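You operate a simulated robot arm through the tools that you are given. There is no shell and no other tool. Be economical: measure what you need, move in short steps, check, and stop when the job is done.

You are at the controls of a simulated robot arm. One attempt, no reset.

JOB
The brown mat was boxed without underlay: lay it under the mat and fold the flaps.
Fine: mat on the packing table meanwhile; both end in the rug carton, mat on top.

The check looks at the end state, three seconds after you hand in, the way a careful person would. Anything else that was tipped, shoved, dropped, spilled or broken makes it a failure. Flat cloth is picked up by pressing the open fingertips on it (5 to 10 N) and closing them slowly along it; thin cloth reads only 2 to 8 mm in the jaws.

ROBOT AND FRAMES
A 7-joint arm with a two-finger parallel gripper, fixed in place. Base frame: the origin is at the foot of the arm, x ahead of it, y to its left, z up. Units: cm, rad, N and s.
Its first joint turns from -2.897 to 2.897 rad. Payload 3.91 kg.
The TCP is the grasp point between the finger pads, 3 cm short of the fingertips. In the tool frame z runs along the fingers and y along their closing line. The gripper opens to 11 cm. The fingers are 2 cm wide and 1 cm thick; the gripper's body (4.8 by 11.2 cm) begins 5.5 cm behind the TCP.
Orientation is that of the tool frame in the base frame, as a unit quaternion [x, y, z, w]. With the fingers straight down and closing along the base's y, the tool's x points along the base's -x, its y along +y and its z along -z.

CONTROLS
- The arm moves only by the tool drive_tool. Its argument "deltas" is one flat list of numbers, 6 for each row, row after row: the shift along the tool's x, y, z in cm, then the turn, a rotation vector about the tool's x, y, z in degrees. In form: [x, y, z, wx, wy, wz, x, y, z, wx, wy, wz, ...]. A call has 1 to 10 rows; each row is the pose to reach, as a shift and turn from the pose commanded when the call began, along the tool's axes at that moment. "jaw" is the finger opening in cm, from 0 to 11, set as the call begins (left out, the last holds). Each row takes 0.2 s and may step no farther than 5 cm and 0.15 rad from the row before; otherwise, or with a gripper value out of range, the whole call is refused. A pose out of reach is approached as far as the arm can. The call stops where the force on the tool passes 40 N (or 10 N more than at its start, if that is more) or the arm is blocked; 0.2 s more then pass. The fingers move at their own pace (about 15.3 cm/s each) and stop on an object; they squeeze with about 27 N. The grip force told is the motor's: it shows also when the fingers shut on nothing. Time passes only in rows, and 0.2 s behind the last, so rows that repeat a pose let the fingers close. It gives the time, the measured TCP pose, the force on the tool (base axes), the opening and the grip force at its end, in the units of the frame above (readings bear some noise).
- Cameras (640 x 400 px; columns grow to the right, rows downward): "scene" is fixed at [21.92, 49.82, 139.77]; the picture's right is [-0.66, -0.75, 0.00], its down [-0.57, 0.49, -0.66] and it looks along [0.50, -0.43, -0.75] (base axes); focal length 316 px, centre (320, 200). "wrist" rides on the gripper at [7.7, 0.7, -11.5] in the tool frame; the picture's right is [-0.09, 1.00, 0.00], its down [-0.80, -0.07, -0.59] and it looks along [-0.59, -0.05, 0.80] (tool axes); focal length 270 px, centre (320, 200). There is no depth. A picture from a camera that has moved, and an enlarged one, comes with that camera's place and axes in the base frame and with its lens.
- get_image(camera): a new picture of that camera. No time passes.
- raise_lower(by): slides the trunk up (or, below 0, down) by that many cm; the arm rides with it, the base frame stays. It gives what a move gives, with no picture.
- close_up(camera, box): a new picture of the part [left, top, right, bottom] of that camera's present view, enlarged. No time passes.
- finish_job(): hands the job in; it is judged then, once.

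Go step by step. Nothing tells you positions but the pictures and the camera data: compare them with the known pose of the tool, close in by small moves and look again before you grip or let go. The budget is 120 turns and 64 pictures, counting those below and the enlarged ones. Unless the task says otherwise, let go and move clear before handing in, and close with one line.

The tools are called after "Emit:" as a command line: name --argument value ..., lists and objects as JSON in quotes. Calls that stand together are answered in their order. drive_tool: Moves the arm, as the interface text tells. Its arguments: {"type":"object","properties":{"deltas":{"type":"array"},"jaw":{"type":"number"}},"required":["deltas"]} The other tools are called the same way: raise_lower (by) slides the trunk up or down; get_image (camera) takes a picture; close_up (camera, box) takes an enlarged picture of a part of a camera's view; finish_job () hands the job in.

At the start:

```text
clock: 0.0
tool_pos: [42.64, 26.93, 114.08]
tool_rot: [0.0, 1.0, 0.001, 0.001]
contact_force: [-0.7, -0.3, -0.7]
width: 11.0
finger_force: 0.1
trunk travel left (down, up): [-57.5, 3.5]
```

scene: 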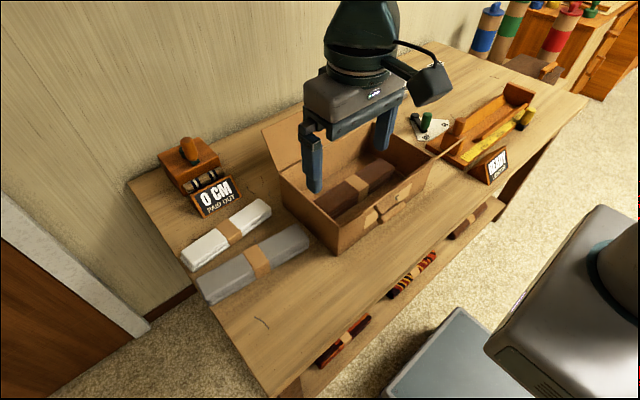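
wrist: 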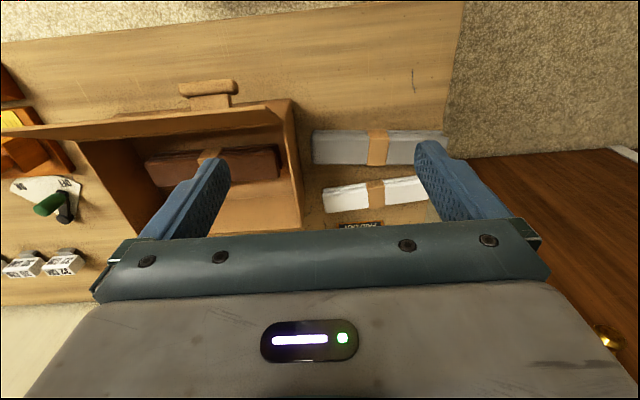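

I see a table with an open carton holding a brown folded mat, a white roll and a grey roll beside it, and some gadgets. I'll look closer before moving.

Emit:
close_up --camera "scene" --box '[130, 100, 450, 300]'

Emit:
close_up --camera "scene" --box '[380, 0, 640, 200]'

Emit:
close_up --camera "wrist" --box '[0, 60, 460, 300]'

Emit:
close_up --camera "scene" --box '[280, 180, 520, 400]'

```text
2.00 times, centred on (290, 200) of scene
camera zoom: at [21.92, 49.82, 139.77], right [-0.66, -0.75, 0.0], down [-0.57, 0.49, -0.66], along [0.5, -0.43, -0.75], focal length 633 px, centre (380, 200)
```

zoom: 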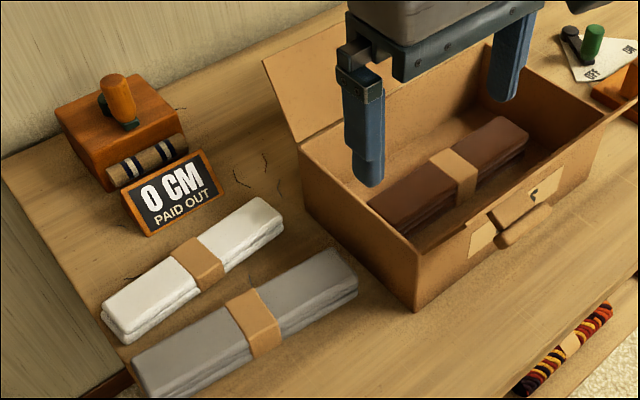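

```text
2.00 times, centred on (510, 100) of scene
camera zoom: at [21.92, 49.82, 139.77], right [-0.66, -0.75, 0.0], down [-0.57, 0.49, -0.66], along [0.5, -0.43, -0.75], focal length 633 px, centre (-60, 400)
```

zoom: 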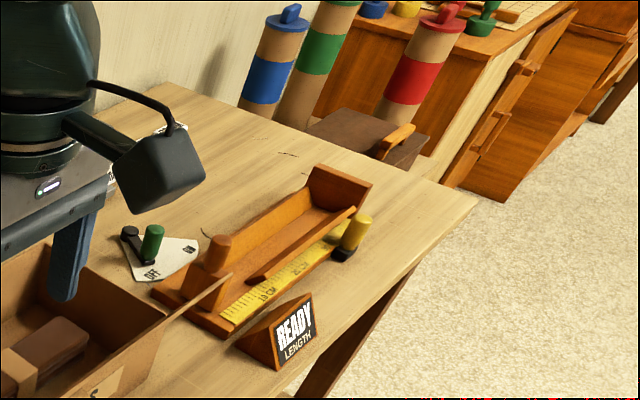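

```text
1.39 times, centred on (230, 180) of wrist
camera zoom: at [35.05, 27.61, 125.65], right [0.09, 1.0, 0.0], down [0.8, -0.07, 0.59], along [0.59, -0.05, -0.8], focal length 376 px, centre (445, 228)
```

zoom: 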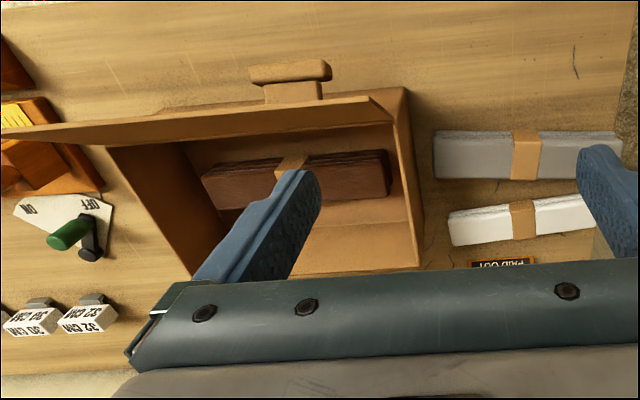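

```text
1.82 times, centred on (400, 290) of scene
camera zoom: at [21.92, 49.82, 139.77], right [-0.66, -0.75, 0.0], down [-0.57, 0.49, -0.66], along [0.5, -0.43, -0.75], focal length 575 px, centre (174, 36)
```

zoom: 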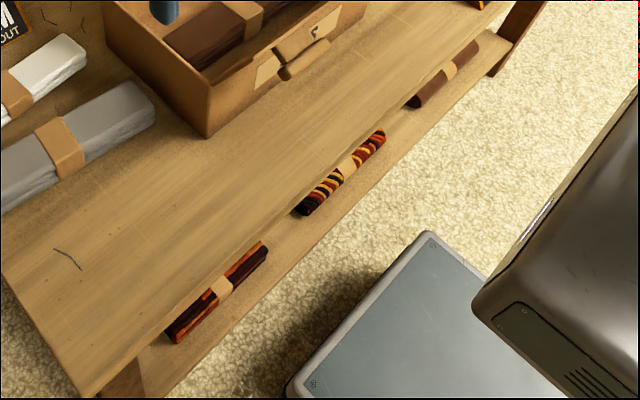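

Triangulating the grey bundle from both views puts the table top near z≈78. I need to read the labels and the devices more closely.

Emit:
close_up --camera "scene" --box '[140, 120, 300, 220]'

Emit:
close_up --camera "scene" --box '[400, 80, 560, 190]'

Emit:
close_up --camera "wrist" --box '[0, 60, 120, 300]'

Emit:
close_up --camera "wrist" --box '[290, 100, 480, 240]'

```text
4.00 times, centred on (220, 170) of scene
camera zoom: at [21.92, 49.82, 139.77], right [-0.66, -0.75, 0.0], down [-0.57, 0.49, -0.66], along [0.5, -0.43, -0.75], focal length 1266 px, centre (720, 320)
```

zoom: 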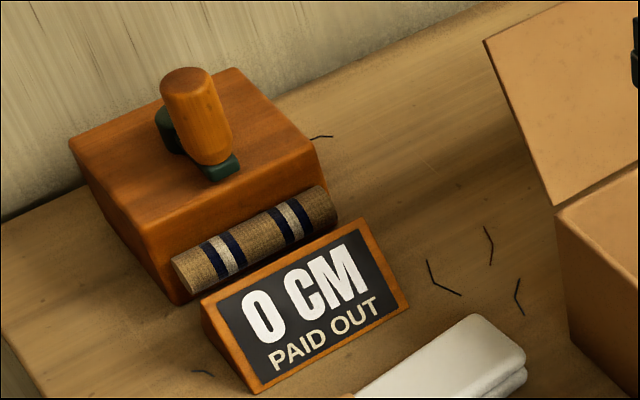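

```text
3.64 times, centred on (480, 135) of scene
camera zoom: at [21.92, 49.82, 139.77], right [-0.66, -0.75, 0.0], down [-0.57, 0.49, -0.66], along [0.5, -0.43, -0.75], focal length 1150 px, centre (-262, 436)
```

zoom: 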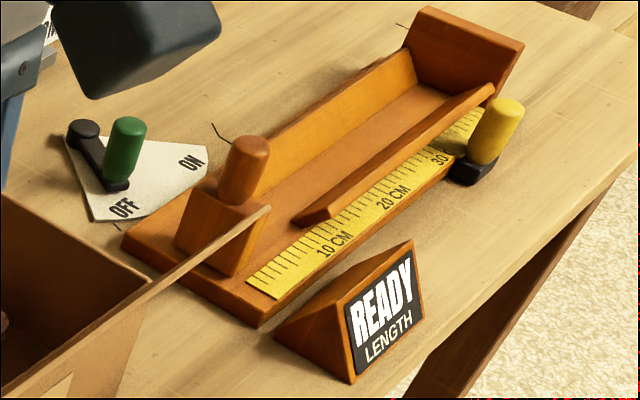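

```text
1.67 times, centred on (60, 180) of wrist
camera zoom: at [35.05, 27.61, 125.65], right [0.09, 1.0, 0.0], down [0.8, -0.07, 0.59], along [0.59, -0.05, -0.8], focal length 450 px, centre (753, 233)
```

zoom: 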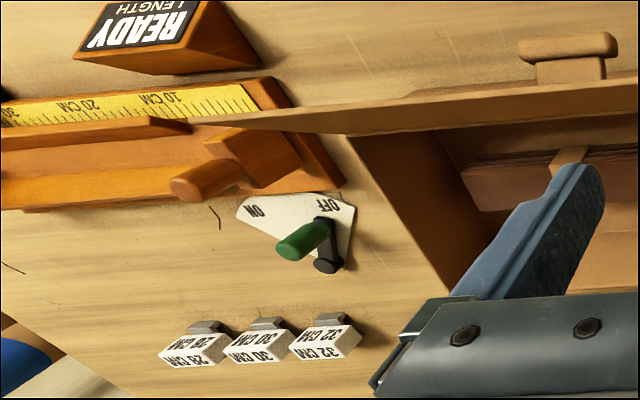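

```text
2.86 times, centred on (385, 170) of wrist
camera zoom: at [35.05, 27.61, 125.65], right [0.09, 1.0, 0.0], down [0.8, -0.07, 0.59], along [0.59, -0.05, -0.8], focal length 772 px, centre (134, 286)
```

zoom: 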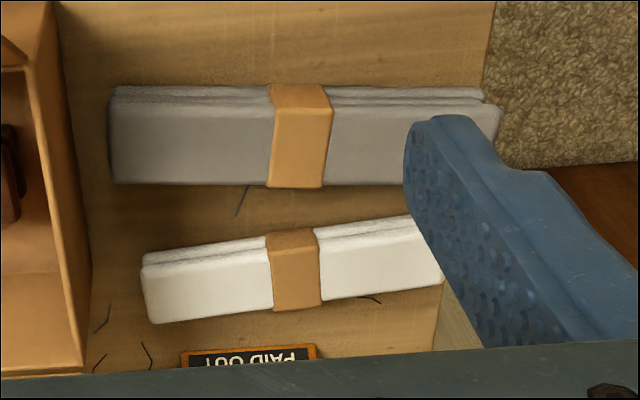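

The grey and white bundles are both underlay candidates, and the carton is roughly 32×20×11 cm with the mat inside. I'll zoom on the carton and move the wrist camera toward the bundles, staying high.

Emit:
close_up --camera "scene" --box '[330, 120, 490, 230]'

Emit:
drive_tool --deltas '[-0.7, 2.5, 4, 0, 0, 0, -1.5, 5, 8, 0, 0, 0, -2.2, 7.5, 12, 0, 0, 0, -3, 10, 16, 0, 0, 0]'

```text
3.64 times, centred on (410, 175) of scene
camera zoom: at [21.92, 49.82, 139.77], right [-0.66, -0.75, 0.0], down [-0.57, 0.49, -0.66], along [0.5, -0.43, -0.75], focal length 1150 px, centre (-7, 291)
```

zoom: 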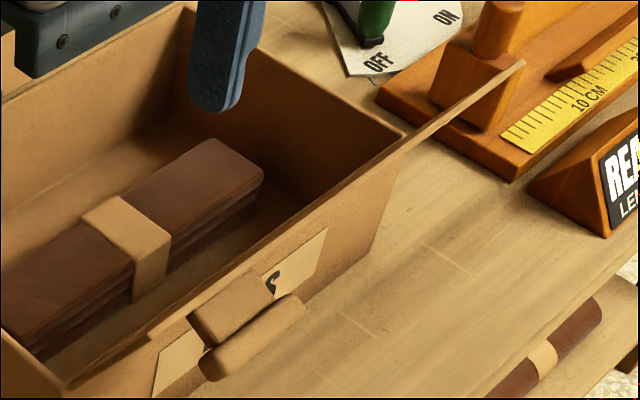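

```text
clock: 1.0
tool_pos: [45.93, 37.14, 98.04]
tool_rot: [0.001, 1.0, 0.0, 0.0]
contact_force: [-0.6, 0.4, 0.4]
width: 11.0
finger_force: 0.1
trunk travel left (down, up): [-57.5, 3.5]
```

The arm reached that pose. Now I look at the bundles from here.

Emit:
get_image --camera "wrist"

Emit:
get_image --camera "scene"

```text
52 pictures are left
camera wrist: at [38.35, 37.98, 109.52], right [0.09, 1.0, 0.0], down [0.8, -0.07, 0.59], along [0.59, -0.05, -0.8], focal length 270 px, centre (320, 200)
```

wrist: 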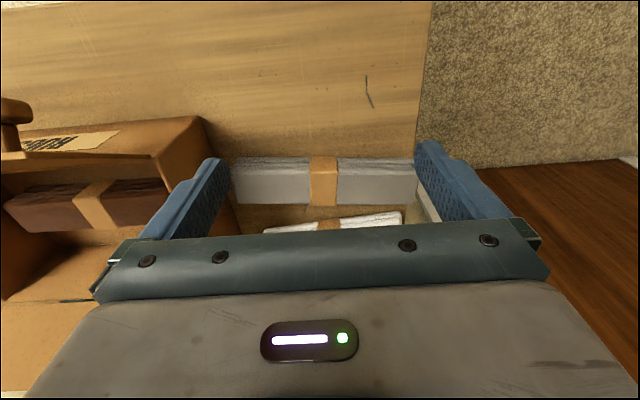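

```text
51 pictures are left
```

scene: 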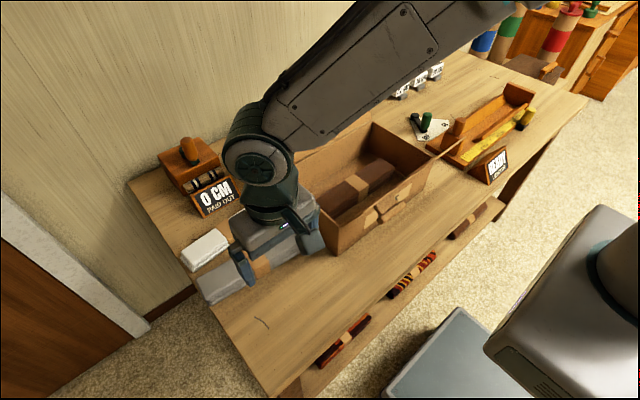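

There is a printed label on the carton's flap. I'll rise and move over in front of the carton to read it.

Emit:
drive_tool --deltas '[2, 0, -4.5, 0, 0, 0, 4, -2, -9, 0, 0, 0, 5, -6, -10, 0, 0, 0, 6, -10, -10, 0, 0, 0, 7, -14, -10, 0, 0, 0, 8, -18, -10, 0, 0, 0, 8, -22, -10, 0, 0, 0, 8, -26, -10, 0, 0, 0]'

Emit:
get_image --camera "wrist"

```text
refused: row 2 steps farther than a row can; nothing moved
```

```text
50 pictures are left
camera wrist: at [38.35, 37.98, 109.52], right [0.09, 1.0, 0.0], down [0.8, -0.07, 0.59], along [0.59, -0.05, -0.8], focal length 270 px, centre (320, 200)
```

wrist: 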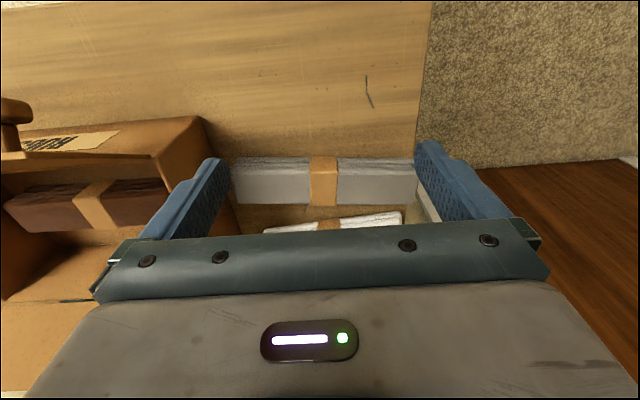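

The row was too long; I'll redo it with smaller steps.

Emit:
drive_tool --deltas '[2, 0, -4, 0, 0, 0, 4, -1, -8, 0, 0, 0, 5, -5, -10, 0, 0, 0, 6, -9, -10, 0, 0, 0, 7, -13, -10, 0, 0, 0, 8, -17, -10, 0, 0, 0, 8, -21, -10, 0, 0, 0, 8, -26, -10, 0, 0, 0]'

```text
clock: 2.8
tool_pos: [37.73, 10.9, 108.08]
tool_rot: [0.0, 1.0, 0.0, -0.001]
contact_force: [0.3, -0.2, 0.6]
width: 11.0
finger_force: 0.0
trunk travel left (down, up): [-57.5, 3.5]
```

Now above and in front of the carton; I look.

Emit:
get_image --camera "wrist"

Emit:
get_image --camera "scene"

```text
49 pictures are left
camera wrist: at [30.14, 11.52, 119.57], right [0.09, 1.0, 0.0], down [0.8, -0.07, 0.59], along [0.59, -0.05, -0.8], focal length 270 px, centre (320, 200)
```

wrist: 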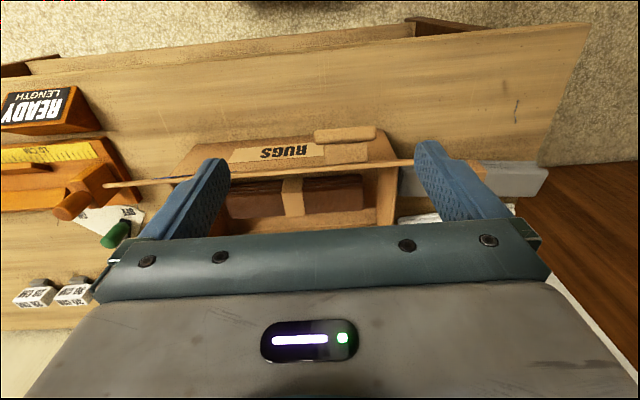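

```text
48 pictures are left
```

scene: 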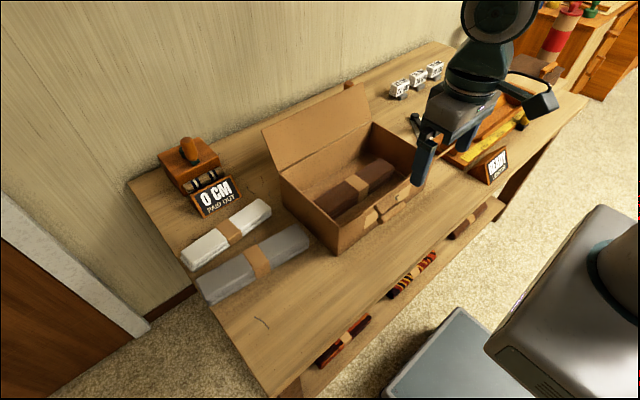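

The carton reads "RUGS", with two long flaps leaning outward. I'll zoom in now that the arm is mostly clear.

Emit:
close_up --camera "scene" --box '[250, 70, 450, 260]'

Emit:
close_up --camera "scene" --box '[170, 180, 330, 310]'

Emit:
close_up --camera "wrist" --box '[150, 110, 440, 240]'

```text
2.11 times, centred on (350, 165) of scene
camera zoom: at [21.92, 49.82, 139.77], right [-0.66, -0.75, 0.0], down [-0.57, 0.49, -0.66], along [0.5, -0.43, -0.75], focal length 666 px, centre (257, 274)
```

zoom: 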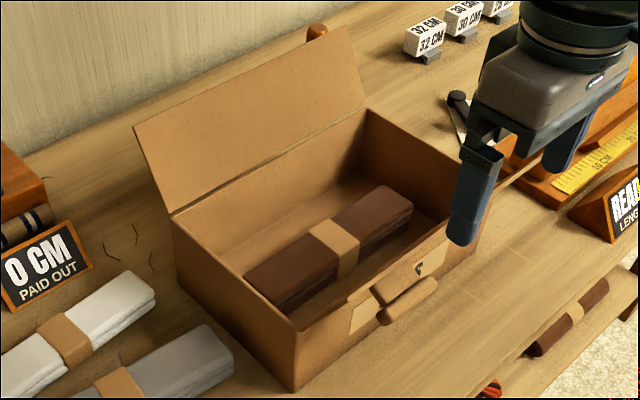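

```text
3.08 times, centred on (250, 245) of scene
camera zoom: at [21.92, 49.82, 139.77], right [-0.66, -0.75, 0.0], down [-0.57, 0.49, -0.66], along [0.5, -0.43, -0.75], focal length 973 px, centre (535, 62)
```

zoom: 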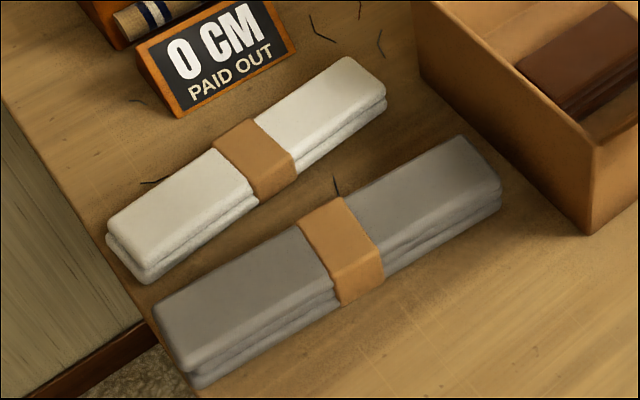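

```text
2.21 times, centred on (295, 175) of wrist
camera zoom: at [30.14, 11.52, 119.57], right [0.09, 1.0, 0.0], down [0.8, -0.07, 0.59], along [0.59, -0.05, -0.8], focal length 596 px, centre (375, 255)
```

zoom: 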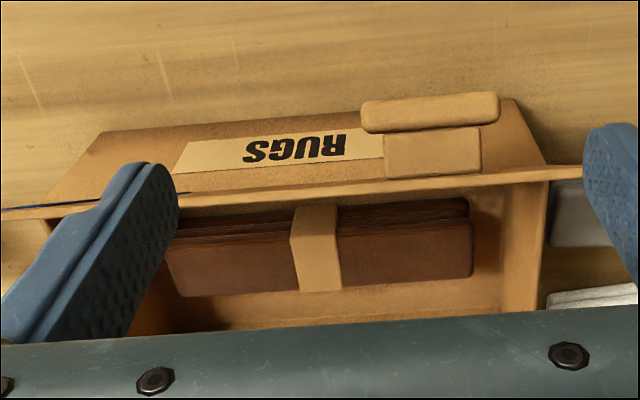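

The brown mat is about 26×7 cm at (60, 4), top z≈78.7; grey is at about (59, 37) and white at about (68, 38). I'll turn the tool 90° (needed for gripping across x) and view both bundles closely.

Emit:
drive_tool --deltas '[-2, 1.7, 0.2, 0, 0, -8.5, -4, 3.4, 0.4, 0, 0, -17, -6, 5.1, 0.6, 0, 0, -25.5, -8, 6.8, 0.8, 0, 0, -34, -10, 8.5, 1, 0, 0, -42.5, -12, 10.2, 1.2, 0, 0, -51, -14, 11.9, 1.4, 0, 0, -59.5, -16, 13.6, 1.6, 0, 0, -68, -18, 15.3, 1.8, 0, 0, -76.5, -20, 17, 2, 0, 0, -85]'

Emit:
get_image --camera "wrist"

```text
clock: 5.0
tool_pos: [57.58, 27.97, 106.17]
tool_rot: [-0.676, 0.737, 0.0, 0.0]
contact_force: [0.8, -1.0, 0.6]
width: 11.02
finger_force: 0.0
trunk travel left (down, up): [-57.5, 3.5]
```

```text
44 pictures are left
camera wrist: at [56.35, 20.42, 117.49], right [-0.98, 0.17, 0.0], down [0.14, 0.79, 0.59], along [0.1, 0.58, -0.8], focal length 270 px, centre (320, 200)
```

wrist: 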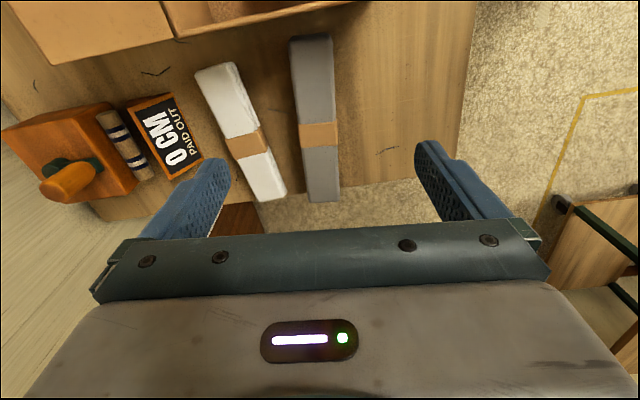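

Emit:
close_up --camera "wrist" --box '[190, 25, 350, 205]'

```text
2.22 times, centred on (270, 115) of wrist
camera zoom: at [56.35, 20.42, 117.49], right [-0.98, 0.17, 0.0], down [0.14, 0.79, 0.59], along [0.1, 0.58, -0.8], focal length 601 px, centre (431, 389)
```

zoom: 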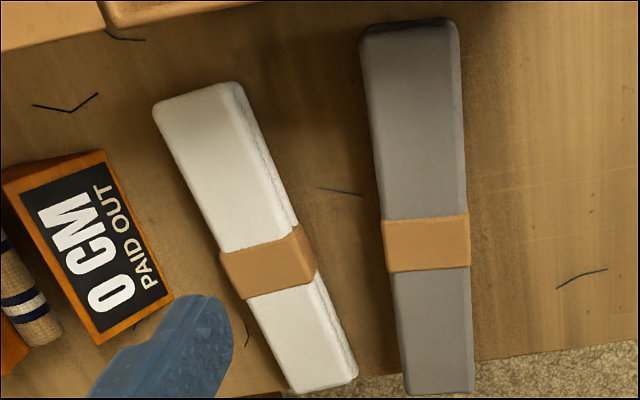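

Neither carries text; grey (≈24.6×5.2 cm) matches the mat's size and is a felt pad, so I take grey as the underlay. Next I go over the mat in the carton to look before gripping it.

Emit:
drive_tool --deltas '[4, -0.8, 0.7, 0, 0, -1, 8, -1.6, 1.4, 0, 0, -2, 12, -2.4, 2.1, 0, 0, -3, 16, -3.2, 2.8, 0, 0, -4, 20, -4.1, 3.5, 0, 0, -5, 23.7, -4.9, 4, 0, 0, -5]'

Emit:
get_image --camera "wrist"

Emit:
get_image --camera "scene"

```text
clock: 6.4
tool_pos: [60.43, 3.57, 102.2]
tool_rot: [0.707, -0.707, 0.0, 0.0]
contact_force: [-0.3, 0.1, 0.2]
width: 11.0
finger_force: 0.0
trunk travel left (down, up): [-57.5, 3.5]
```

```text
42 pictures are left
camera wrist: at [59.83, -3.99, 113.63], right [-1.0, 0.09, 0.0], down [0.07, 0.8, 0.6], along [0.05, 0.59, -0.8], focal length 270 px, centre (320, 200)
```

wrist: 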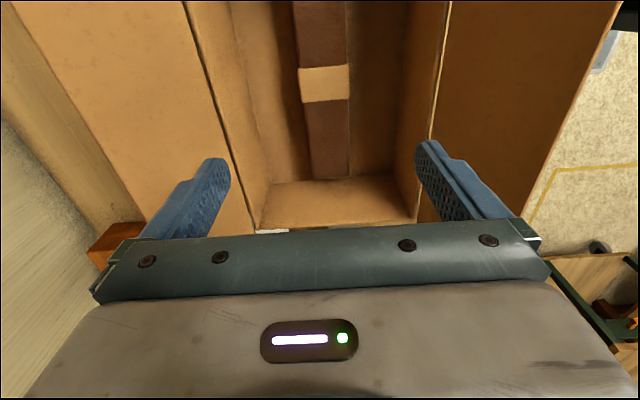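

```text
41 pictures are left
```

scene: 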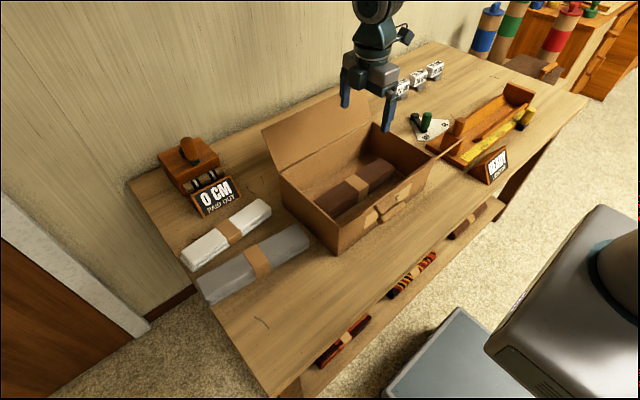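

The mat's band is centred near (60.0, 4.1), aligned with y, with clear space on both sides. I'll descend over it to tips just above the mat.

Emit:
drive_tool --deltas '[-0.4, 0.4, 4, 0, 0, 0, -0.4, 0.4, 8, 0, 0, 0, -0.4, 0.4, 12, 0, 0, 0, -0.4, 0.4, 16, 0, 0, 0, -0.4, 0.4, 19, 0, 0, 0]' --jaw 9.5

Emit:
get_image --camera "wrist"

Emit:
close_up --camera "scene" --box '[250, 70, 450, 260]'

```text
clock: 7.6
tool_pos: [60.19, 4.38, 83.09]
tool_rot: [-0.707, 0.707, 0.0, 0.0]
contact_force: [0.1, -0.6, -0.2]
width: 9.49
finger_force: 0.1
trunk travel left (down, up): [-57.5, 3.5]
```

```text
40 pictures are left
camera wrist: at [59.58, -3.28, 94.56], right [-1.0, 0.09, 0.0], down [0.07, 0.8, 0.59], along [0.05, 0.59, -0.8], focal length 270 px, centre (320, 200)
```

wrist: 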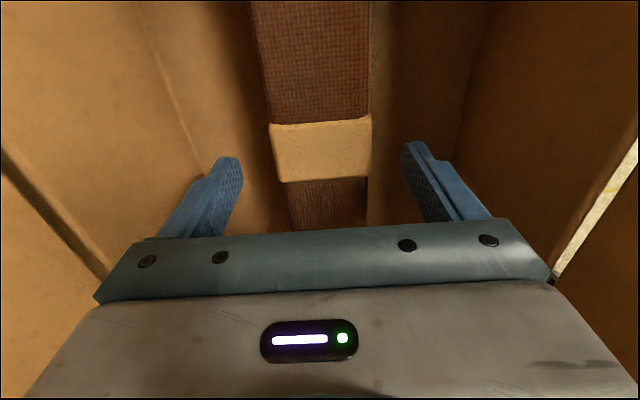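

```text
2.11 times, centred on (350, 165) of scene
camera zoom: at [21.92, 49.82, 139.77], right [-0.66, -0.75, 0.0], down [-0.57, 0.49, -0.66], along [0.5, -0.43, -0.75], focal length 666 px, centre (257, 274)
```

zoom: 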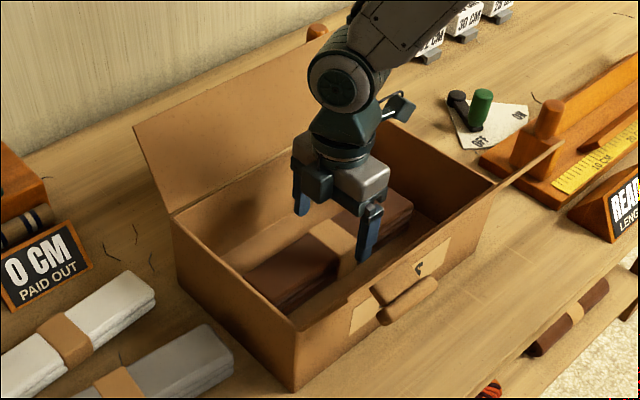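

The band is centred between the fingers, its top near z≈79.6. I'll lower gently.

Emit:
drive_tool --deltas '[0, 0, 1, 0, 0, 0, 0, 0, 2, 0, 0, 0, 0, 0, 3, 0, 0, 0]'

Emit:
close_up --camera "wrist" --box '[130, 60, 510, 260]'

```text
clock: 8.4
tool_pos: [60.09, 4.3, 80.06]
tool_rot: [-0.707, 0.707, 0.0, 0.0]
contact_force: [-0.1, -0.1, 0.4]
width: 9.49
finger_force: 0.0
trunk travel left (down, up): [-57.5, 3.5]
```

```text
1.68 times, centred on (320, 160) of wrist
camera zoom: at [59.48, -3.41, 91.57], right [-1.0, 0.09, 0.0], down [0.07, 0.8, 0.59], along [0.05, 0.59, -0.8], focal length 455 px, centre (320, 267)
```

zoom: 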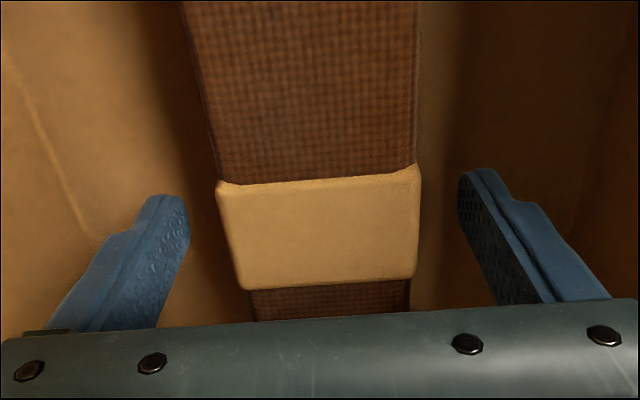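

No contact yet. Lowering another centimetre before closing.

Emit:
drive_tool --deltas '[0, 0, 0.5, 0, 0, 0, 0, 0, 1, 0, 0, 0]'

```text
clock: 9.0
tool_pos: [60.04, 4.33, 79.31]
tool_rot: [0.707, -0.707, 0.0, 0.0]
contact_force: [0.7, 1.2, 0.2]
width: 9.52
finger_force: 0.0
trunk travel left (down, up): [-57.5, 3.5]
```

I'll close on the mat here.

Emit:
drive_tool --deltas '[0, 0, 0.75, 0, 0, 0, 0, 0, 0.75, 0, 0, 0, 0, 0, 0.75, 0, 0, 0, 0, 0, 0.75, 0, 0, 0]' --jaw 0

```text
clock: 10.0
tool_pos: [59.98, 4.26, 78.72]
tool_rot: [-0.707, 0.707, -0.003, 0.002]
contact_force: [0.7, -0.6, 39.1]
width: 5.78
finger_force: 27.5
trunk travel left (down, up): [-57.5, 3.5]
```

The mat is held (5.8 cm, 27 N), and the fingertips touched the carton floor near z≈75.7. Lift slowly.

Emit:
drive_tool --deltas '[0, 0, -1, 0, 0, 0, 0, 0, -2.5, 0, 0, 0, 0, 0, -4.5, 0, 0, 0]'

Emit:
close_up --camera "scene" --box '[250, 70, 450, 260]'

```text
clock: 10.8
tool_pos: [59.91, 4.12, 82.77]
tool_rot: [0.708, -0.706, -0.001, 0.0]
contact_force: [0.1, -0.2, -2.9]
width: 5.76
finger_force: 26.9
trunk travel left (down, up): [-57.5, 3.5]
```

```text
2.11 times, centred on (350, 165) of scene
camera zoom: at [21.92, 49.82, 139.77], right [-0.66, -0.75, 0.0], down [-0.57, 0.49, -0.66], along [0.5, -0.43, -0.75], focal length 666 px, centre (257, 274)
```

zoom: 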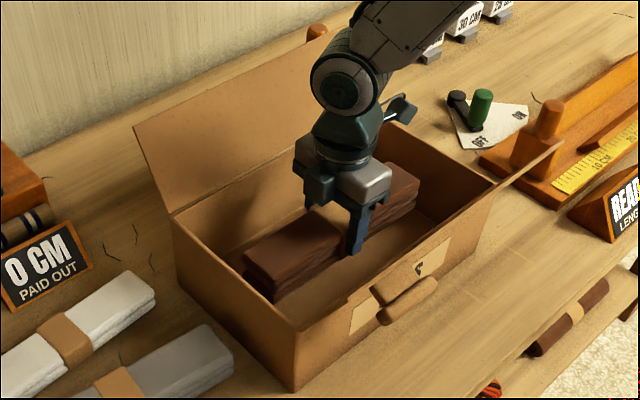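

The mat hangs level in the gripper. I'll lift it clear of the flaps and carry it to the free table area in front of the grey bundle, around (42, 36).

Emit:
drive_tool --deltas '[0, 0, -4.7, 0, 0, 0, 0, 0, -9.4, 0, 0, 0, 0, 0, -14.1, 0, 0, 0, 0, 0, -18.8, 0, 0, 0, 0, 0, -23.2, 0, 0, 0]'

Emit:
drive_tool --deltas '[-4, 1, 0, 0, 0, 0, -8, 3, 0, 0, 0, 0, -12, 5, 0, 0, 0, 0, -16, 7.5, 0, 0, 0, 0, -20, 10, 0, 0, 0, 0, -24, 12.5, 0, 0, 0, 0, -28, 15, 0, 0, 0, 0, -32.1, 17.9, 0, 0, 0, 0]'

Emit:
get_image --camera "scene"

Emit:
get_image --camera "wrist"

```text
clock: 12.0
tool_pos: [60.19, 4.22, 106.16]
tool_rot: [-0.707, 0.707, 0.0, -0.001]
contact_force: [-0.1, 0.2, -3.7]
width: 5.78
finger_force: 27.1
trunk travel left (down, up): [-57.5, 3.5]
```

```text
refused: row 8 steps farther than a row can; nothing moved
```

```text
36 pictures are left
```

scene: 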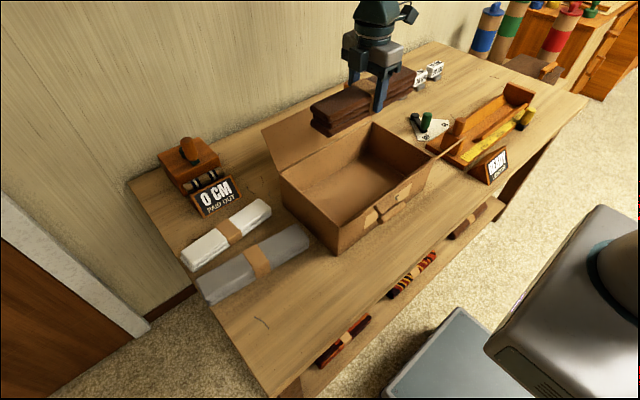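

```text
35 pictures are left
camera wrist: at [59.52, -3.38, 117.61], right [-1.0, 0.09, 0.0], down [0.07, 0.8, 0.59], along [0.05, 0.59, -0.8], focal length 270 px, centre (320, 200)
```

wrist: 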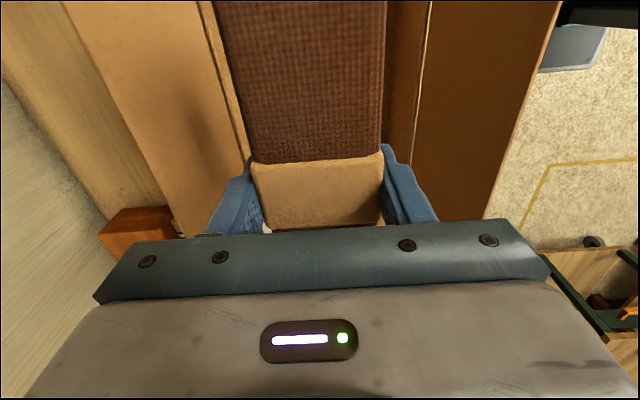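

The mat is clear above the carton. Carrying it over with slightly smaller steps.

Emit:
drive_tool --deltas '[-4, 1, 0, 0, 0, 0, -8, 3, 0, 0, 0, 0, -12, 5, 0, 0, 0, 0, -16, 7.5, 0, 0, 0, 0, -20, 10, 0, 0, 0, 0, -24, 12.5, 0, 0, 0, 0, -28, 15, 0, 0, 0, 0, -32, 17.9, 0, 0, 0, 0]'

Emit:
get_image --camera "scene"

```text
clock: 13.8
tool_pos: [42.14, 36.35, 105.99]
tool_rot: [-0.707, 0.707, -0.001, 0.0]
contact_force: [-0.2, 1.2, -2.9]
width: 5.77
finger_force: 27.1
trunk travel left (down, up): [-57.5, 3.5]
```

```text
34 pictures are left
```

scene: 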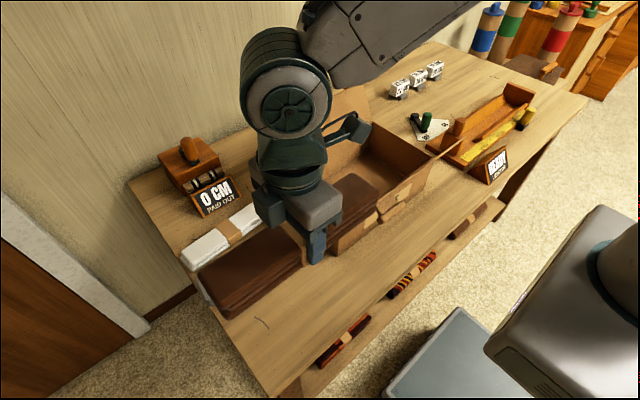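

Positioned over free table. Lowering the mat to the surface, slow at the end.

Emit:
drive_tool --deltas '[0, 0, 4.5, 0, 0, 0, 0, 0, 9, 0, 0, 0, 0, 0, 13.5, 0, 0, 0, 0, 0, 18, 0, 0, 0, 0, 0, 22, 0, 0, 0, 0, 0, 25, 0, 0, 0, 0, 0, 26.3, 0, 0, 0, 0, 0, 26.9, 0, 0, 0]'

Emit:
get_image --camera "scene"

```text
clock: 15.6
tool_pos: [42.03, 36.21, 79.26]
tool_rot: [-0.706, 0.708, 0.0, 0.0]
contact_force: [-0.6, 0.1, -3.2]
width: 5.76
finger_force: 27.6
trunk travel left (down, up): [-57.5, 3.5]
```

```text
33 pictures are left
```

scene: 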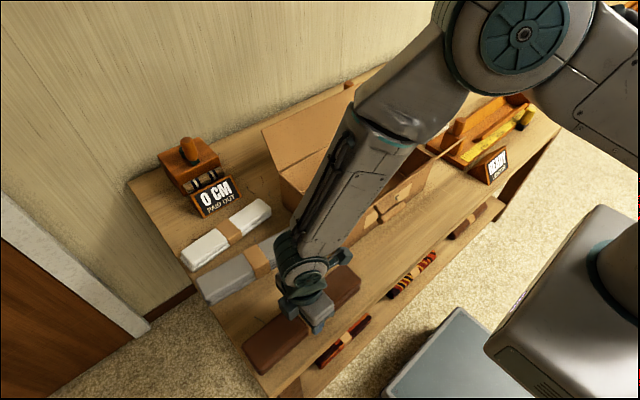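

Almost on the table; easing down to contact.

Emit:
drive_tool --deltas '[0, 0, 0.3, 0, 0, 0, 0, 0, 0.6, 0, 0, 0, 0, 0, 0.8, 0, 0, 0]'

```text
clock: 16.4
tool_pos: [42.08, 36.23, 78.37]
tool_rot: [-0.707, 0.707, 0.0, 0.0]
contact_force: [0.4, 1.2, -2.7]
width: 5.77
finger_force: 26.8
trunk travel left (down, up): [-57.5, 3.5]
```

Emit:
drive_tool --deltas '[0, 0, 0.2, 0, 0, 0, 0, 0, 0.4, 0, 0, 0]'

```text
clock: 17.0
tool_pos: [42.22, 36.13, 78.0]
tool_rot: [0.707, -0.707, 0.0, 0.0]
contact_force: [-1.1, -0.4, -3.2]
width: 5.78
finger_force: 26.5
trunk travel left (down, up): [-57.5, 3.5]
```

Still hanging; continuing down in small steps.

Emit:
drive_tool --deltas '[0, 0, 0.2, 0, 0, 0, 0, 0, 0.4, 0, 0, 0, 0, 0, 0.6, 0, 0, 0]'

```text
clock: 17.8
tool_pos: [42.09, 36.17, 77.74]
tool_rot: [-0.707, 0.707, 0.001, 0.003]
contact_force: [8.8, -0.7, 14.6]
width: 5.74
finger_force: 25.1
trunk travel left (down, up): [-57.5, 3.5]
```

Contact with the table at about TCP z=77.8. Releasing and rising.

Emit:
drive_tool --deltas '[0, 0, -0.2, 0, 0, 0, 0, 0, -0.2, 0, 0, 0]' --jaw 8.5

Emit:
drive_tool --deltas '[0, 0, -2, 0, 0, 0, 0, 0, -6, 0, 0, 0, 0, 0, -10.5, 0, 0, 0, 0, 0, -15, 0, 0, 0, 0, 0, -19.5, 0, 0, 0]'

Emit:
get_image --camera "scene"

```text
clock: 18.4
tool_pos: [42.33, 36.16, 77.45]
tool_rot: [-0.707, 0.707, 0.0, 0.0]
contact_force: [0.5, 1.0, 0.0]
width: 8.51
finger_force: 0.1
trunk travel left (down, up): [-57.5, 3.5]
```

```text
clock: 19.6
tool_pos: [42.13, 36.21, 97.21]
tool_rot: [0.708, -0.706, 0.0, 0.0]
contact_force: [0.1, 0.0, 0.2]
width: 8.51
finger_force: 0.0
trunk travel left (down, up): [-57.5, 3.5]
```

```text
32 pictures are left
```

scene: 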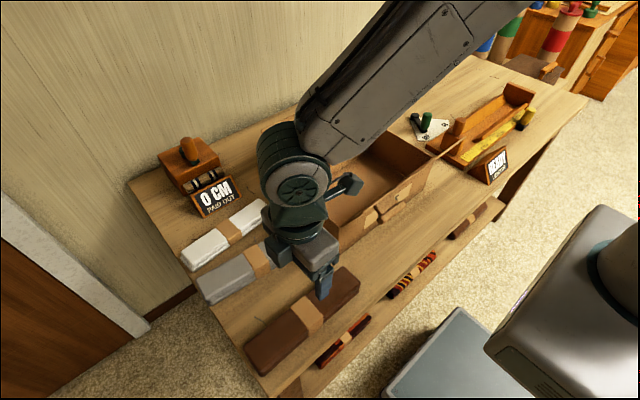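

The mat rests on the table. Now over the grey underlay.

Emit:
drive_tool --deltas '[0, -4.5, -1, 0, 0, 0, 0, -9, -1, 0, 0, 0, 0, -13.5, -1, 0, 0, 0, 0, -17.3, -1, 0, 0, 0]'

Emit:
get_image --camera "wrist"

```text
clock: 20.6
tool_pos: [59.82, 36.33, 98.3]
tool_rot: [0.707, -0.707, 0.0, 0.002]
contact_force: [0.1, -0.3, -0.3]
width: 8.5
finger_force: 0.2
trunk travel left (down, up): [-57.5, 3.5]
```

```text
31 pictures are left
camera wrist: at [59.06, 28.62, 109.76], right [-1.0, 0.09, 0.0], down [0.07, 0.8, 0.59], along [0.05, 0.59, -0.8], focal length 270 px, centre (320, 200)
```

wrist: 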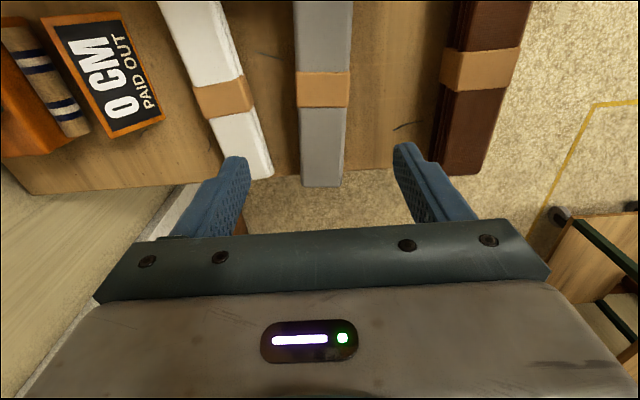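

The grey band is centred near (59.5, 36.7), rotated about 4.5° clockwise. I'll align and descend around it.

Emit:
drive_tool --deltas '[-0.4, 0.3, 4, 0, 0, 4.5, -0.4, 0.3, 8, 0, 0, 4.5, -0.4, 0.3, 12, 0, 0, 4.5, -0.4, 0.3, 15, 0, 0, 4.5]'

Emit:
get_image --camera "wrist"

```text
clock: 21.6
tool_pos: [59.18, 36.78, 83.05]
tool_rot: [-0.679, 0.734, 0.0, 0.0]
contact_force: [-0.4, -0.9, 0.1]
width: 8.5
finger_force: 0.1
trunk travel left (down, up): [-57.5, 3.5]
```

```text
30 pictures are left
camera wrist: at [57.96, 29.17, 94.49], right [-0.99, 0.17, 0.0], down [0.13, 0.79, 0.59], along [0.1, 0.59, -0.8], focal length 270 px, centre (320, 200)
```

wrist: 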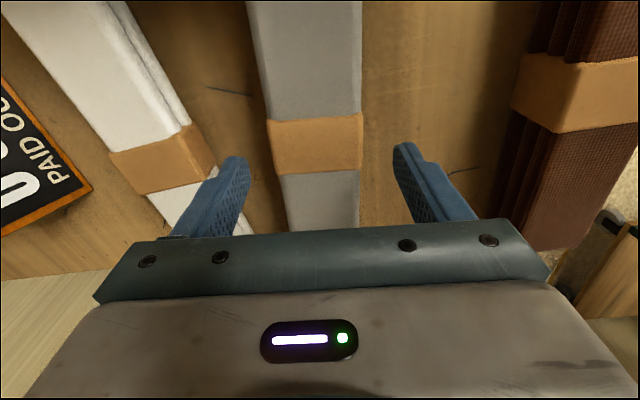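

Centred with fingers clear of the white bundle. Lowering the rest of the way.

Emit:
drive_tool --deltas '[0, -0.3, 2, 0, 0, 0, 0, -0.3, 4, 0, 0, 0, 0, -0.3, 4.8, 0, 0, 0]'

```text
clock: 22.4
tool_pos: [59.41, 36.57, 78.15]
tool_rot: [-0.678, 0.735, -0.001, -0.001]
contact_force: [0.1, 0.7, -0.5]
width: 8.51
finger_force: 0.1
trunk travel left (down, up): [-57.5, 3.5]
```

Closing on the underlay.

Emit:
drive_tool --deltas '[0, 0, 0, 0, 0, 0, 0, 0, 0, 0, 0, 0, 0, 0, 0, 0, 0, 0]' --jaw 0

Emit:
drive_tool --deltas '[0, 0, -1, 0, 0, 0, 0, 0, -2.5, 0, 0, 0, 0, 0, -4, 0, 0, 0]'

Emit:
get_image --camera "scene"

```text
clock: 23.2
tool_pos: [59.46, 36.47, 78.21]
tool_rot: [-0.679, 0.734, 0.0, 0.0]
contact_force: [-0.8, -0.7, -0.7]
width: 5.81
finger_force: 27.2
trunk travel left (down, up): [-57.5, 3.5]
```

```text
clock: 24.0
tool_pos: [59.34, 36.57, 82.31]
tool_rot: [-0.679, 0.734, 0.0, -0.001]
contact_force: [0.0, 0.2, -3.0]
width: 5.79
finger_force: 26.9
trunk travel left (down, up): [-57.5, 3.5]
```

```text
29 pictures are left
```

scene: 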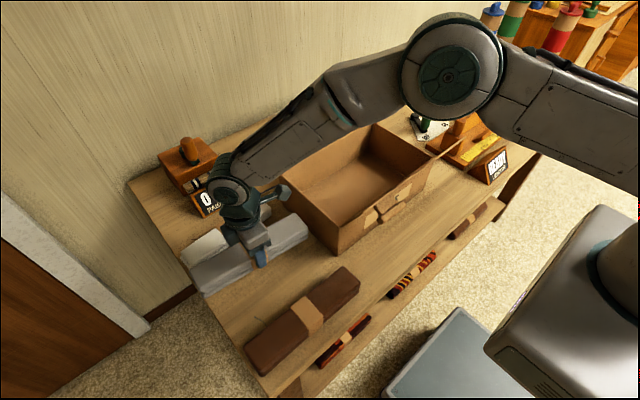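

The underlay is gripped at the same 5.8 cm width as the mat. Lifting and carrying it over the carton at (59.6, 6).

Emit:
drive_tool --deltas '[0, 0, -4.5, 0, 0, 0, 0, 0, -9, 0, 0, 0, 0, 0, -13.5, 0, 0, 0, 0, 0, -18, 0, 0, 0]'

Emit:
drive_tool --deltas '[4, -0.3, 0, 0, 0, -0.5, 8.5, -0.7, 0, 0, 0, -1, 13, -1.1, 0, 0, 0, -2, 17.5, -1.5, 0, 0, 0, -3, 22, -1.9, 0, 0, 0, -4, 26.5, -2.3, 0, 0, 0, -4.5, 30.5, -2.7, 0, 0, 0, -4.5]'

Emit:
get_image --camera "scene"

Emit:
get_image --camera "wrist"

```text
clock: 25.0
tool_pos: [59.3, 36.7, 100.34]
tool_rot: [-0.679, 0.734, 0.0, -0.001]
contact_force: [-0.4, 0.4, -3.7]
width: 5.77
finger_force: 27.3
trunk travel left (down, up): [-57.5, 3.5]
```

```text
clock: 26.6
tool_pos: [59.81, 5.73, 100.25]
tool_rot: [-0.707, 0.707, 0.0, 0.0]
contact_force: [-0.1, -0.5, -2.8]
width: 5.78
finger_force: 27.3
trunk travel left (down, up): [-57.5, 3.5]
```

```text
28 pictures are left
```

scene: 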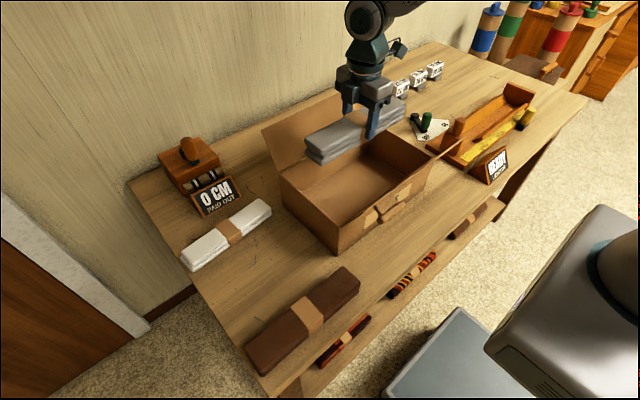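

```text
27 pictures are left
camera wrist: at [59.24, -1.79, 111.77], right [-1.0, 0.09, 0.0], down [0.07, 0.8, 0.59], along [0.05, 0.59, -0.8], focal length 270 px, centre (320, 200)
```

wrist: 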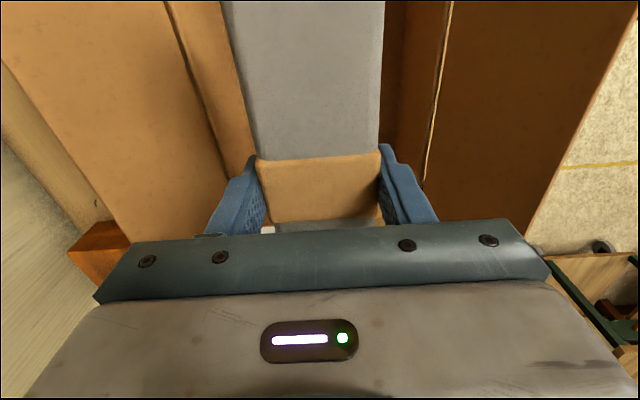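

Aligned over the carton opening. Lowering in, slow at the end.

Emit:
drive_tool --deltas '[0, 0, 4.5, 0, 0, 0, 0, 0, 9, 0, 0, 0, 0, 0, 13.5, 0, 0, 0, 0, 0, 17, 0, 0, 0, 0, 0, 19, 0, 0, 0, 0, 0, 20, 0, 0, 0]'

Emit:
close_up --camera "scene" --box '[250, 70, 450, 260]'

```text
clock: 28.0
tool_pos: [59.67, 5.75, 80.22]
tool_rot: [0.707, -0.707, 0.0, -0.001]
contact_force: [-0.7, -0.3, -2.5]
width: 5.78
finger_force: 27.2
trunk travel left (down, up): [-57.5, 3.5]
```

```text
2.11 times, centred on (350, 165) of scene
camera zoom: at [21.92, 49.82, 139.77], right [-0.66, -0.75, 0.0], down [-0.57, 0.49, -0.66], along [0.5, -0.43, -0.75], focal length 666 px, centre (257, 274)
```

zoom: 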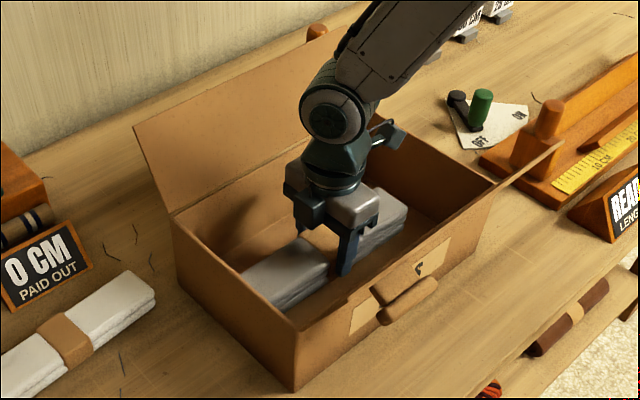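

Emit:
drive_tool --deltas '[0, 0, 0.3, 0, 0, 0, 0, 0, 0.6, 0, 0, 0, 0, 0, 0.9, 0, 0, 0]'

```text
clock: 28.8
tool_pos: [59.72, 5.81, 79.41]
tool_rot: [0.707, -0.707, 0.0, 0.0]
contact_force: [0.0, 0.6, -3.1]
width: 5.77
finger_force: 26.6
trunk travel left (down, up): [-57.5, 3.5]
```

Still hanging; a bit lower.

Emit:
drive_tool --deltas '[0, 0, 0.2, 0, 0, 0, 0, 0, 0.4, 0, 0, 0, 0, 0, 0.5, 0, 0, 0]'

```text
clock: 29.6
tool_pos: [59.77, 5.88, 79.07]
tool_rot: [-0.706, 0.708, 0.0, 0.0]
contact_force: [-1.7, -0.7, 6.9]
width: 5.79
finger_force: 27.4
trunk travel left (down, up): [-57.5, 3.5]
```

It rests on the carton floor. Releasing and rising.

Emit:
drive_tool --deltas '[0, 0, -0.1, 0, 0, 0, 0, 0, -0.1, 0, 0, 0]' --jaw 8.5

Emit:
drive_tool --deltas '[0, 0, -2, 0, 0, 0, 0, 0, -6, 0, 0, 0, 0, 0, -10.5, 0, 0, 0, 0, 0, -15, 0, 0, 0, 0, 0, -19.5, 0, 0, 0, 0, 0, -24, 0, 0, 0]'

Emit:
get_image --camera "scene"

Emit:
get_image --camera "wrist"

```text
clock: 30.2
tool_pos: [59.71, 5.95, 78.96]
tool_rot: [0.707, -0.707, 0.0, -0.001]
contact_force: [-0.3, 1.1, -0.3]
width: 8.49
finger_force: 0.1
trunk travel left (down, up): [-57.5, 3.5]
```

```text
clock: 31.6
tool_pos: [59.48, 5.75, 103.16]
tool_rot: [-0.707, 0.707, 0.001, -0.001]
contact_force: [0.1, -0.5, -0.5]
width: 8.51
finger_force: 0.0
trunk travel left (down, up): [-57.5, 3.5]
```

```text
25 pictures are left
```

scene: 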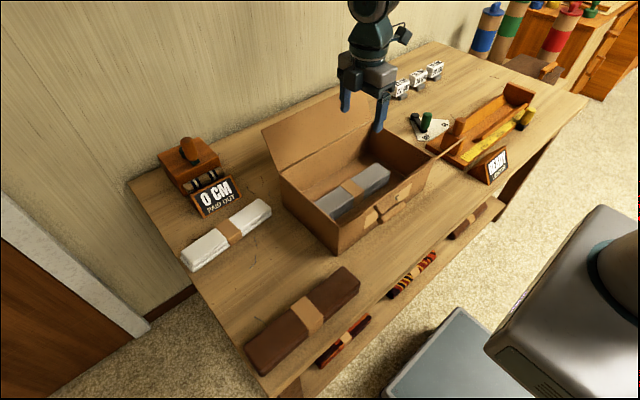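

```text
24 pictures are left
camera wrist: at [58.92, -1.88, 114.53], right [-1.0, 0.09, 0.0], down [0.07, 0.8, 0.59], along [0.05, 0.59, -0.8], focal length 270 px, centre (320, 200)
```

wrist: 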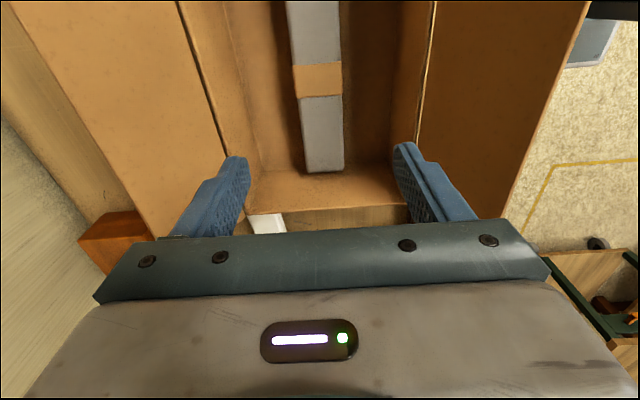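

The underlay lies centred in the carton. Back to the mat.

Emit:
drive_tool --deltas '[-3.8, 2.2, -2, 0, 0, 0, -7.6, 4.4, -2, 0, 0, 0, -11.4, 6.5, -2, 0, 0, 0, -15.2, 8.7, -2, 0, 0, 0, -19, 10.9, -2, 0, 0, 0, -22.8, 13, -2, 0, 0, 0, -26.6, 15.2, -2, 0, 0, 0, -30.4, 17.4, -2, 0, 0, 0]'

Emit:
drive_tool --deltas '[0, 0, 4.5, 0, 0, 0, 0, 0, 9, 0, 0, 0, 0, 0, 13.5, 0, 0, 0, 0, 0, 18, 0, 0, 0, 0, 0, 21, 0, 0, 0]'

Emit:
get_image --camera "wrist"

```text
clock: 33.4
tool_pos: [42.36, 36.39, 104.95]
tool_rot: [0.707, -0.707, 0.0, 0.0]
contact_force: [0.2, 0.1, 0.1]
width: 8.53
finger_force: 0.1
trunk travel left (down, up): [-57.5, 3.5]
```

```text
clock: 34.6
tool_pos: [42.31, 36.4, 83.92]
tool_rot: [-0.707, 0.707, 0.0, 0.0]
contact_force: [0.0, 0.3, -0.4]
width: 8.51
finger_force: 0.1
trunk travel left (down, up): [-57.5, 3.5]
```

```text
23 pictures are left
camera wrist: at [41.76, 28.7, 95.37], right [-1.0, 0.09, 0.0], down [0.07, 0.8, 0.59], along [0.05, 0.59, -0.8], focal length 270 px, centre (320, 200)
```

wrist: 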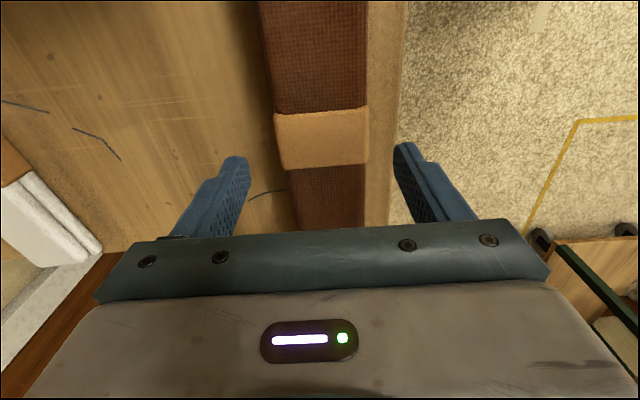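

Centred on the mat's band. Descend, grip, lift.

Emit:
drive_tool --deltas '[0, 0, 2, 0, 0, 0, 0, 0, 4, 0, 0, 0, 0, 0, 5.6, 0, 0, 0]'

Emit:
drive_tool --deltas '[0, 0, 0, 0, 0, 0, 0, 0, 0, 0, 0, 0, 0, 0, 0, 0, 0, 0]' --jaw 0

Emit:
drive_tool --deltas '[0, 0, -1, 0, 0, 0, 0, 0, -4, 0, 0, 0, 0, 0, -8.5, 0, 0, 0, 0, 0, -13, 0, 0, 0, 0, 0, -17.5, 0, 0, 0, 0, 0, -22, 0, 0, 0, 0, 0, -26.5, 0, 0, 0, 0, 0, -28, 0, 0, 0]'

Emit:
get_image --camera "scene"

```text
clock: 35.4
tool_pos: [42.31, 36.55, 78.38]
tool_rot: [0.707, -0.707, 0.0, 0.0]
contact_force: [0.3, 1.0, -1.1]
width: 8.49
finger_force: 0.1
trunk travel left (down, up): [-57.5, 3.5]
```

```text
clock: 36.2
tool_pos: [42.39, 36.47, 78.48]
tool_rot: [0.707, -0.707, 0.0, 0.0]
contact_force: [-0.9, 0.0, 0.4]
width: 5.78
finger_force: 27.3
trunk travel left (down, up): [-57.5, 3.5]
```

```text
clock: 38.0
tool_pos: [42.15, 36.3, 106.37]
tool_rot: [-0.707, 0.707, 0.0, 0.0]
contact_force: [0.2, 0.5, -3.9]
width: 5.79
finger_force: 27.5
trunk travel left (down, up): [-57.5, 3.5]
```

```text
22 pictures are left
```

scene: 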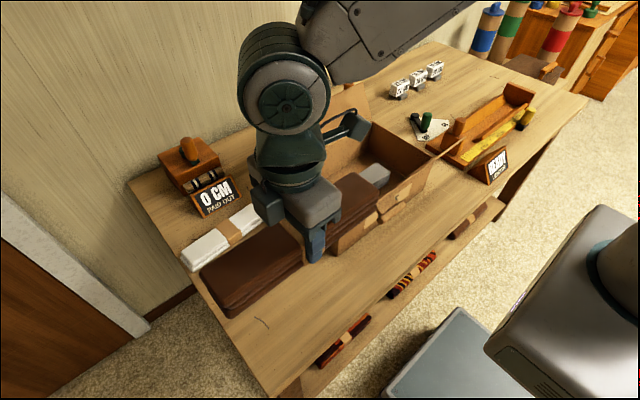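

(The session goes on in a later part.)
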